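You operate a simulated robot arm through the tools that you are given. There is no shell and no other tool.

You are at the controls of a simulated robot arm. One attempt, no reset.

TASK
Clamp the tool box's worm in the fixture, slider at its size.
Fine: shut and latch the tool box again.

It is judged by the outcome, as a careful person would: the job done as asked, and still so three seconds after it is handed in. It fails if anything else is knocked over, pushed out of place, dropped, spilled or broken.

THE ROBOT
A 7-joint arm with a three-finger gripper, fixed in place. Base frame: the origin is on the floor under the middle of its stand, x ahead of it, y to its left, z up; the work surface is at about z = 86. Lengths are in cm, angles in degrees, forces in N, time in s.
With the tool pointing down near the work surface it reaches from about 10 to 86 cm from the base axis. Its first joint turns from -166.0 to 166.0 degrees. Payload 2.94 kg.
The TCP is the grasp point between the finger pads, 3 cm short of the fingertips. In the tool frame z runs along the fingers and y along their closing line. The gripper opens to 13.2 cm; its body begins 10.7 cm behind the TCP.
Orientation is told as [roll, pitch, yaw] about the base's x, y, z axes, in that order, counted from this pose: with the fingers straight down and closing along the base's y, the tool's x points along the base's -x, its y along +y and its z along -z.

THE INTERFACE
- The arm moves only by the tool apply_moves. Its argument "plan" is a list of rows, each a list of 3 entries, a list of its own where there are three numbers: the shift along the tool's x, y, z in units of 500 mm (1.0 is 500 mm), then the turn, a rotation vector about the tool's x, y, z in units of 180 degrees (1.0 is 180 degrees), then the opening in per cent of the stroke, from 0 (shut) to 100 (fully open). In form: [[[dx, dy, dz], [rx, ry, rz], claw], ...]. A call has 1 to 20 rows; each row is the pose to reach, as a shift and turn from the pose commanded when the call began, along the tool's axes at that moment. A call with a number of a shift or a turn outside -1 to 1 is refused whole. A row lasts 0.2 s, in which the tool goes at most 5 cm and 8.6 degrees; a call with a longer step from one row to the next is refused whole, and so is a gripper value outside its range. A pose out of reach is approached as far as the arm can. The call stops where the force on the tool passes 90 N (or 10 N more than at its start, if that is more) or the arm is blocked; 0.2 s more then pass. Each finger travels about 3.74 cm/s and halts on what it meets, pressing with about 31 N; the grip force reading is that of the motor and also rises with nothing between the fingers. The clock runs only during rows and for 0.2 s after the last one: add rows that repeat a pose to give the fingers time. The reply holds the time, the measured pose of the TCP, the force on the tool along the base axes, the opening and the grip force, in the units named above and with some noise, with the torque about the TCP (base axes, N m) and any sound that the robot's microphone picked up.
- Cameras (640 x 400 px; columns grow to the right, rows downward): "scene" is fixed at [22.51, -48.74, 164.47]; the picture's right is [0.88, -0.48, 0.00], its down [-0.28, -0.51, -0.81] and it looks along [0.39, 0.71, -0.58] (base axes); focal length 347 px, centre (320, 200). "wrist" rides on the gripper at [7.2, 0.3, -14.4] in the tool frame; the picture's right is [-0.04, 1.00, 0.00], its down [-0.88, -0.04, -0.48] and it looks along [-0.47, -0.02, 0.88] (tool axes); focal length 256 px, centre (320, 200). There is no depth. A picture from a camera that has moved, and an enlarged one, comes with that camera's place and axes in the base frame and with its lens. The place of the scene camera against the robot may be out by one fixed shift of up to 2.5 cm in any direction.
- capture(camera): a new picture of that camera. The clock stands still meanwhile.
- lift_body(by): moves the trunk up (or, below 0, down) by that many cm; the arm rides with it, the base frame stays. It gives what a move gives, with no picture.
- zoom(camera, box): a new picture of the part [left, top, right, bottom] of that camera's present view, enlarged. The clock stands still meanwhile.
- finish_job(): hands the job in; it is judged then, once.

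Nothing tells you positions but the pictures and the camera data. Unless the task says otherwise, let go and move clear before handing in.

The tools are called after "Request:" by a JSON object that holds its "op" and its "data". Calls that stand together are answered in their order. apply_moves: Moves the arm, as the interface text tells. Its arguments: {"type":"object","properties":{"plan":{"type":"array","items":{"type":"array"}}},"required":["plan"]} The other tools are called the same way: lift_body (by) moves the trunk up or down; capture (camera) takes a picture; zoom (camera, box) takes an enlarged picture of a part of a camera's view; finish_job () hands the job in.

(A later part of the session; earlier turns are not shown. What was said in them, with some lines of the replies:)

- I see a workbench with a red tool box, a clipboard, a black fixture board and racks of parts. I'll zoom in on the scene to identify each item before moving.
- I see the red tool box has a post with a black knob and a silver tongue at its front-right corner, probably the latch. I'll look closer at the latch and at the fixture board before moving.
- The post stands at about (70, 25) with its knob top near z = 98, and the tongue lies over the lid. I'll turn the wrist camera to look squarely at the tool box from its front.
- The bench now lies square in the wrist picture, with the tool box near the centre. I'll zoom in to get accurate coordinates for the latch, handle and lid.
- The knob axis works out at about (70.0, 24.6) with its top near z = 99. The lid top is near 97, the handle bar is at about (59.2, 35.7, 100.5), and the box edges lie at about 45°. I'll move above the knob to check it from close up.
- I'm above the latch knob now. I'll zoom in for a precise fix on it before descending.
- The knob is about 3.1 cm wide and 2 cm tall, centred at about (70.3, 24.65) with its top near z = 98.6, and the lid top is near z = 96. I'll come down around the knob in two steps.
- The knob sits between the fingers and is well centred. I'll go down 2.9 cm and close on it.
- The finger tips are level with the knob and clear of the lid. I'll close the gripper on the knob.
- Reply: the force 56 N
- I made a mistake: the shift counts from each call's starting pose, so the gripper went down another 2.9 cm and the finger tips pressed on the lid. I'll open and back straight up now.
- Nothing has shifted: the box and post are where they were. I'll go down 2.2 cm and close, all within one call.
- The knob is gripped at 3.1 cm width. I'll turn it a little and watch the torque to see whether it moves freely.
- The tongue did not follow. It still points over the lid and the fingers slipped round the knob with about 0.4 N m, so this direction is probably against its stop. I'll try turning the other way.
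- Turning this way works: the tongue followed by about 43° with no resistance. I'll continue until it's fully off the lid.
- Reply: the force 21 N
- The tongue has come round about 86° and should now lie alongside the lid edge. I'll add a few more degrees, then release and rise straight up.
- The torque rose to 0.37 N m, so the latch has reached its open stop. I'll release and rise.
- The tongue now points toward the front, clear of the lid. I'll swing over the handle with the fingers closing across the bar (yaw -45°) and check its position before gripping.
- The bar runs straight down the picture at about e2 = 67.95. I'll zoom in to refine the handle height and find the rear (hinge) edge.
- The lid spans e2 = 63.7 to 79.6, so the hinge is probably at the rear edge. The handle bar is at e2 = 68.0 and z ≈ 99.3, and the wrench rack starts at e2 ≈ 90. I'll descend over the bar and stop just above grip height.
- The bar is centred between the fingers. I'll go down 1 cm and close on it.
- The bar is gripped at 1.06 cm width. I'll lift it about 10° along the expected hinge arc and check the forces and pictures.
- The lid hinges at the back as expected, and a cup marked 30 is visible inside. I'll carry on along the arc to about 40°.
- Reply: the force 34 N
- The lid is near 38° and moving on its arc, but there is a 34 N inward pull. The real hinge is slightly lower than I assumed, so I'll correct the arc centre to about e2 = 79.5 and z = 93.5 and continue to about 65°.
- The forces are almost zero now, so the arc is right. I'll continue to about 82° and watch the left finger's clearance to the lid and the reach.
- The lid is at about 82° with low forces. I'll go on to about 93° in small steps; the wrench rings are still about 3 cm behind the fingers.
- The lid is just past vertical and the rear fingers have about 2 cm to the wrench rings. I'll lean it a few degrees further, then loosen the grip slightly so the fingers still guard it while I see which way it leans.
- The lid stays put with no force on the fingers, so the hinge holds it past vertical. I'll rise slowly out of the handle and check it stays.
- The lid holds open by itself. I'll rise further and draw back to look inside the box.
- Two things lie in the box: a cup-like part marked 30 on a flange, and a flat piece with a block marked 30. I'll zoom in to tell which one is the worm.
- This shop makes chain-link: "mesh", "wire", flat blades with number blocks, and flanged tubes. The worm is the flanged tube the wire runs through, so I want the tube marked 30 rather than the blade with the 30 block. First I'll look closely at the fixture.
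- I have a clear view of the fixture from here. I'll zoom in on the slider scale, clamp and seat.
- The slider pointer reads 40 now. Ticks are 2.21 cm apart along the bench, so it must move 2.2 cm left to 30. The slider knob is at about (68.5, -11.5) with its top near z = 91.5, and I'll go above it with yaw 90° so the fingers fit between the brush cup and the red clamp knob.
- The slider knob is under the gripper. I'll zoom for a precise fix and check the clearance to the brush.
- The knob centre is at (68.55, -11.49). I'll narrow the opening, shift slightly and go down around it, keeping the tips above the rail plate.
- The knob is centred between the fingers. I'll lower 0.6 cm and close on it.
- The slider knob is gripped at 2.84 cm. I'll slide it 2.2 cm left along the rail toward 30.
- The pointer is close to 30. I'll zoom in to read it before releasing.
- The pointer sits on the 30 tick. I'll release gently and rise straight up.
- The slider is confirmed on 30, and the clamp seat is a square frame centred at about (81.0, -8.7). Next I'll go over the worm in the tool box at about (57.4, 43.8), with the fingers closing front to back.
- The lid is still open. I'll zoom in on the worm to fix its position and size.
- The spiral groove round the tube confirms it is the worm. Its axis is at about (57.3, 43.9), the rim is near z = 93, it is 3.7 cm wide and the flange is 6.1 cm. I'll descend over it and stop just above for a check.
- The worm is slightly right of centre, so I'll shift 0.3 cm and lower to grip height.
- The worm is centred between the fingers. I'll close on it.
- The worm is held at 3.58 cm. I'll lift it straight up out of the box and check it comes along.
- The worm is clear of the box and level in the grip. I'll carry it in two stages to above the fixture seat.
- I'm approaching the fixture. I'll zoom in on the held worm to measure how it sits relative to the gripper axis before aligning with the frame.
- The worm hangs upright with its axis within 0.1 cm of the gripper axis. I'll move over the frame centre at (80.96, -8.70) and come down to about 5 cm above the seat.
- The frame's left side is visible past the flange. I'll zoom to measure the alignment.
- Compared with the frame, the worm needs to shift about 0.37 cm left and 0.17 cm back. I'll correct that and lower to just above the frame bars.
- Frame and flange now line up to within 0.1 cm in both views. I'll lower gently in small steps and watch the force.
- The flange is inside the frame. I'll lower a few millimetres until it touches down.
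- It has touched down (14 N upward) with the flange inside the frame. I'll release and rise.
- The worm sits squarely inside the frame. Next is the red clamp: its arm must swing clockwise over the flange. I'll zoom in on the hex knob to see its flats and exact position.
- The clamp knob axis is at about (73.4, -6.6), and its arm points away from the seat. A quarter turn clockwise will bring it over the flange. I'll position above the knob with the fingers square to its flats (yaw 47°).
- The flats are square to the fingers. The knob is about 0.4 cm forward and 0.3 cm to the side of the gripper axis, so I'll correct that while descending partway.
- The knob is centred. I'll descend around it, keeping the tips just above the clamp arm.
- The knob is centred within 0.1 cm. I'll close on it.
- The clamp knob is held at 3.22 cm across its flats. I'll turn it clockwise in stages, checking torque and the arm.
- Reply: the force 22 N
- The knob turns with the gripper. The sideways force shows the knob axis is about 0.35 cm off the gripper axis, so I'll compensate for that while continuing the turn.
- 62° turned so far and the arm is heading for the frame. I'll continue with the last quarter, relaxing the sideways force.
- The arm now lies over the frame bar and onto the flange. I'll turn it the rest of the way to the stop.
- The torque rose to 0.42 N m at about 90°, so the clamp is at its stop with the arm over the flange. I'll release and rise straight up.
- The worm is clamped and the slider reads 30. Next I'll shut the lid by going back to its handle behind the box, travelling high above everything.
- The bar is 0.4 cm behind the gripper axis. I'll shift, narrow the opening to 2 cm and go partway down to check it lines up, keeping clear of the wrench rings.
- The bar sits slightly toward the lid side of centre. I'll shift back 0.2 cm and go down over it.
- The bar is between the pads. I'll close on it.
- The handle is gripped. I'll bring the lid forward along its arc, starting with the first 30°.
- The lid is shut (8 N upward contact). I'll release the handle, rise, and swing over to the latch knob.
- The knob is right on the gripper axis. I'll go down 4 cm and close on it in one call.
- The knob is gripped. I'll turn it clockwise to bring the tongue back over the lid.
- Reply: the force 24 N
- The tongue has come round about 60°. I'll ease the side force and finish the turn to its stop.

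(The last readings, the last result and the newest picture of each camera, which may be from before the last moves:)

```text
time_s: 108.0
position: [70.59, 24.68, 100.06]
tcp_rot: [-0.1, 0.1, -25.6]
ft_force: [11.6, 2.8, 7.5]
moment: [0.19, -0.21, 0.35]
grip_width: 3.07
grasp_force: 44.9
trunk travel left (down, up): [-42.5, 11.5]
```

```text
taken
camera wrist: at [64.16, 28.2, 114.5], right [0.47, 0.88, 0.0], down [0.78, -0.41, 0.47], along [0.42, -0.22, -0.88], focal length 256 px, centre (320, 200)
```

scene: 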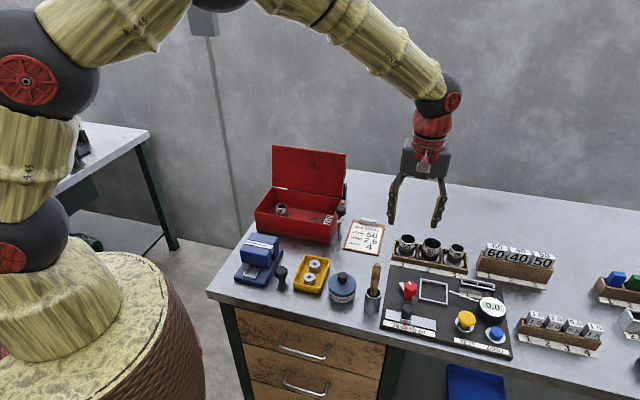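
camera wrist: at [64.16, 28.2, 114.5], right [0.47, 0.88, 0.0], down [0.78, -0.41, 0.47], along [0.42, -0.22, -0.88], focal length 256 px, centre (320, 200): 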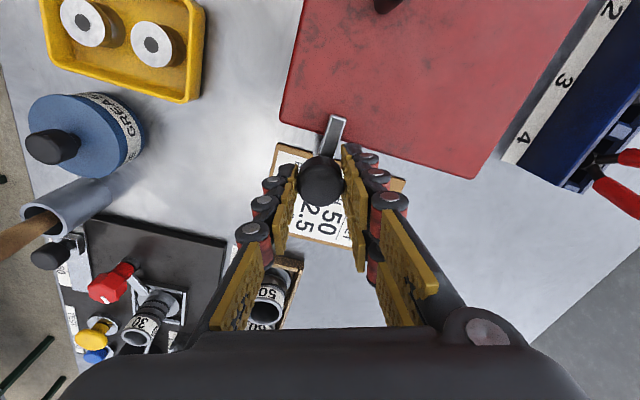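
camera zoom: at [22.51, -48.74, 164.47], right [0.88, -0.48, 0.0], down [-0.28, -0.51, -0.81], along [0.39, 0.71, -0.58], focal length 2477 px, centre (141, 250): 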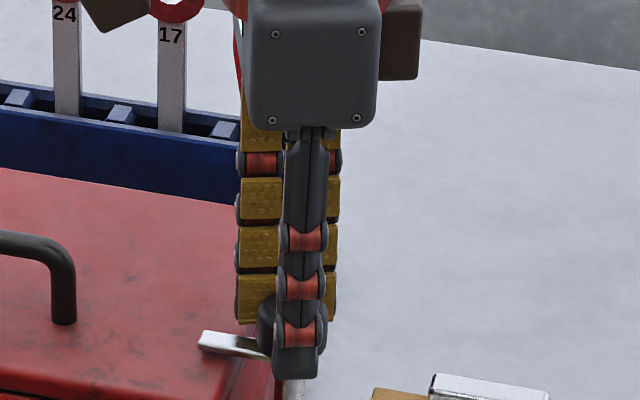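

The torque shows the stop, and the tongue is back over the lid where it started. I'll release and rise well clear.

Request:
{"op": "apply_moves", "data": {"plan": [[[0, 0, 0], [0, 0, 0], 20], [[0, 0, 0], [0, 0, 0], 35], [[0, 0, 0], [0, 0, 0], 50], [[0, 0, 0], [0, 0, 0], 60], [[0, 0, 0], [0, 0, 0], 60], [[0, 0, -0.04], [0, 0, 0], 60], [[0, 0, -0.1], [0, 0, 0], 60], [[0, 0, -0.18], [0, 0, 0], 60], [[0, 0, -0.26], [0, 0, 0], 60], [[0, 0, -0.34], [0, 0, 0], 60], [[0, 0, -0.42], [0, 0, 0], 60], [[0, 0, -0.5], [0, 0, 0], 60], [[0, 0, -0.5], [0, 0, 0], 60]]}}

Request:
{"op": "capture", "data": {"camera": "scene"}}

Request:
{"op": "zoom", "data": {"camera": "scene", "box": [230, 160, 390, 260]}}

Request:
{"op": "zoom", "data": {"camera": "scene", "box": [375, 255, 485, 345]}}

Request:
{"op": "capture", "data": {"camera": "wrist"}}

```text
time_s: 110.8
position: [70.55, 24.68, 125.05]
tcp_rot: [-0.1, 0.2, -25.4]
ft_force: [0.0, 0.1, -0.1]
moment: [0.01, 0.03, -0.01]
grip_width: 7.94
grasp_force: 0.0
trunk travel left (down, up): [-42.5, 11.5]
```

```text
taken
```

scene: 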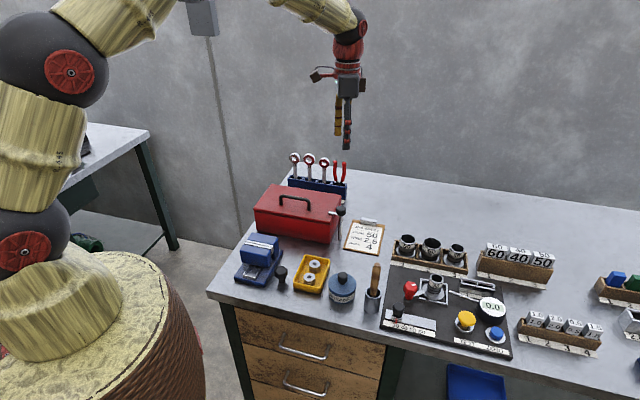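

```text
4.00 times, centred on (310, 210) of scene
camera zoom: at [22.51, -48.74, 164.47], right [0.88, -0.48, 0.0], down [-0.28, -0.51, -0.81], along [0.39, 0.71, -0.58], focal length 1387 px, centre (360, 160)
```

zoom: 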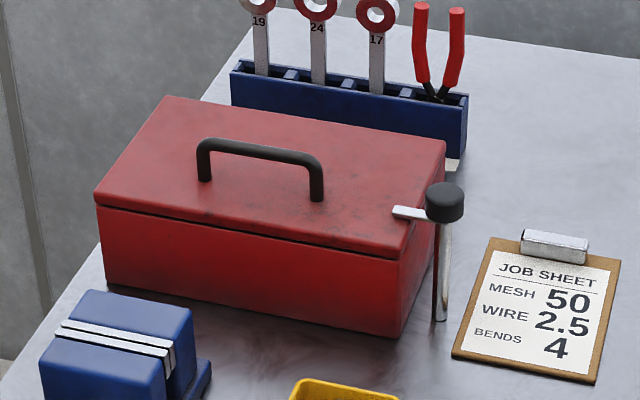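

```text
4.44 times, centred on (430, 300) of scene
camera zoom: at [22.51, -48.74, 164.47], right [0.88, -0.48, 0.0], down [-0.28, -0.51, -0.81], along [0.39, 0.71, -0.58], focal length 1541 px, centre (-169, -244)
```

zoom: 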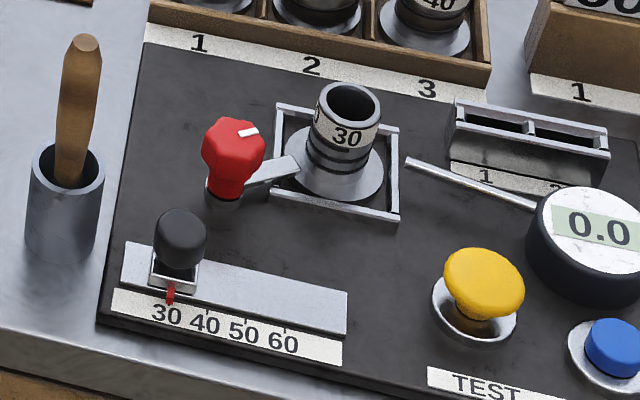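

```text
taken
camera wrist: at [64.14, 28.1, 139.52], right [0.47, 0.88, 0.0], down [0.78, -0.41, 0.47], along [0.42, -0.22, -0.88], focal length 256 px, centre (320, 200)
```

wrist: 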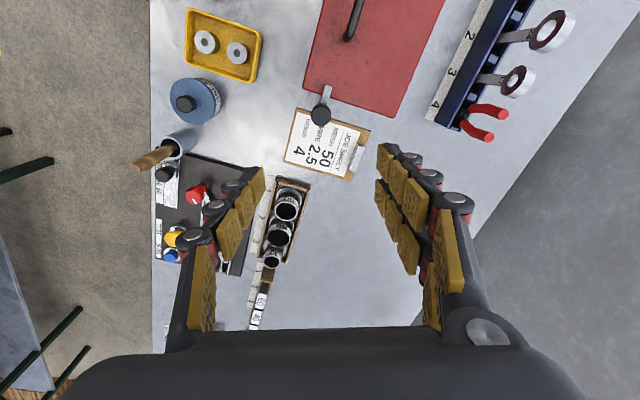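

Everything looks in place. I'll take one last close look at the slider pointer and the clamp arm before handing in.

Request:
{"op": "zoom", "data": {"camera": "scene", "box": [390, 300, 450, 342]}}

Request:
{"op": "zoom", "data": {"camera": "scene", "box": [418, 268, 466, 308]}}

```text
9.52 times, centred on (420, 321) of scene
camera zoom: at [22.51, -48.74, 164.47], right [0.88, -0.48, 0.0], down [-0.28, -0.51, -0.81], along [0.39, 0.71, -0.58], focal length 3303 px, centre (-632, -952)
```

zoom: 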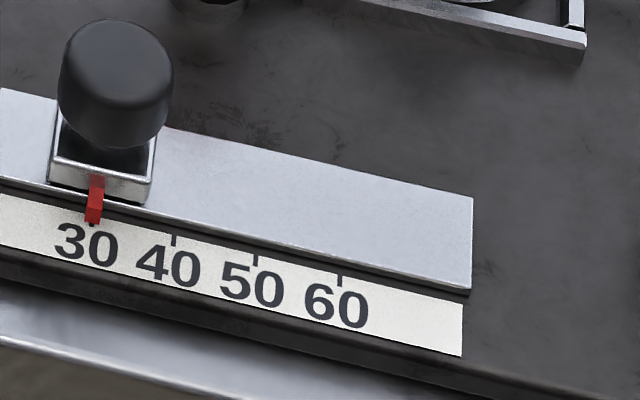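

```text
10.00 times, centred on (442, 288) of scene
camera zoom: at [22.51, -48.74, 164.47], right [0.88, -0.48, 0.0], down [-0.28, -0.51, -0.81], along [0.39, 0.71, -0.58], focal length 3468 px, centre (-900, -680)
```

zoom: 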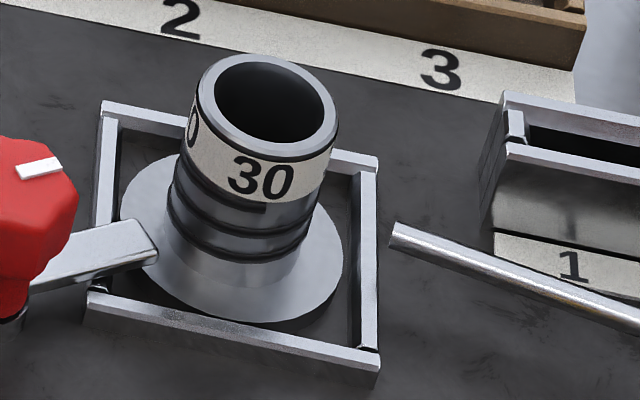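

The worm marked 30 is in the frame with the clamp arm over its flange, and the slider pointer is on the 30 tick. The tool box is shut with its tongue back over the lid, and the gripper is empty and clear, so I'm handing in.

Request:
{"op": "finish_job", "data": {}}

```text
The job is handed in.
```

The worm from the tool box, marked 30, is clamped in the fixture with the clamp arm over its flange. The slider pointer is on 30. The tool box lid is shut and its latch tongue is back over the lid.

- **Which part I took as the worm:** the tool box also held a flat blade with a block marked 30. I chose the flanged tube because it has a spiral groove and its flange fits the frame.
- **One slip:** early on, a wrong move pressed the finger tips onto the closed tool box lid, at about 50 N sideways. I backed off at once. The pictures afterwards showed the box, lid and latch post undamaged and in place.

The last pictures showed nothing knocked over or moved. The gripper is empty and clear of the bench.
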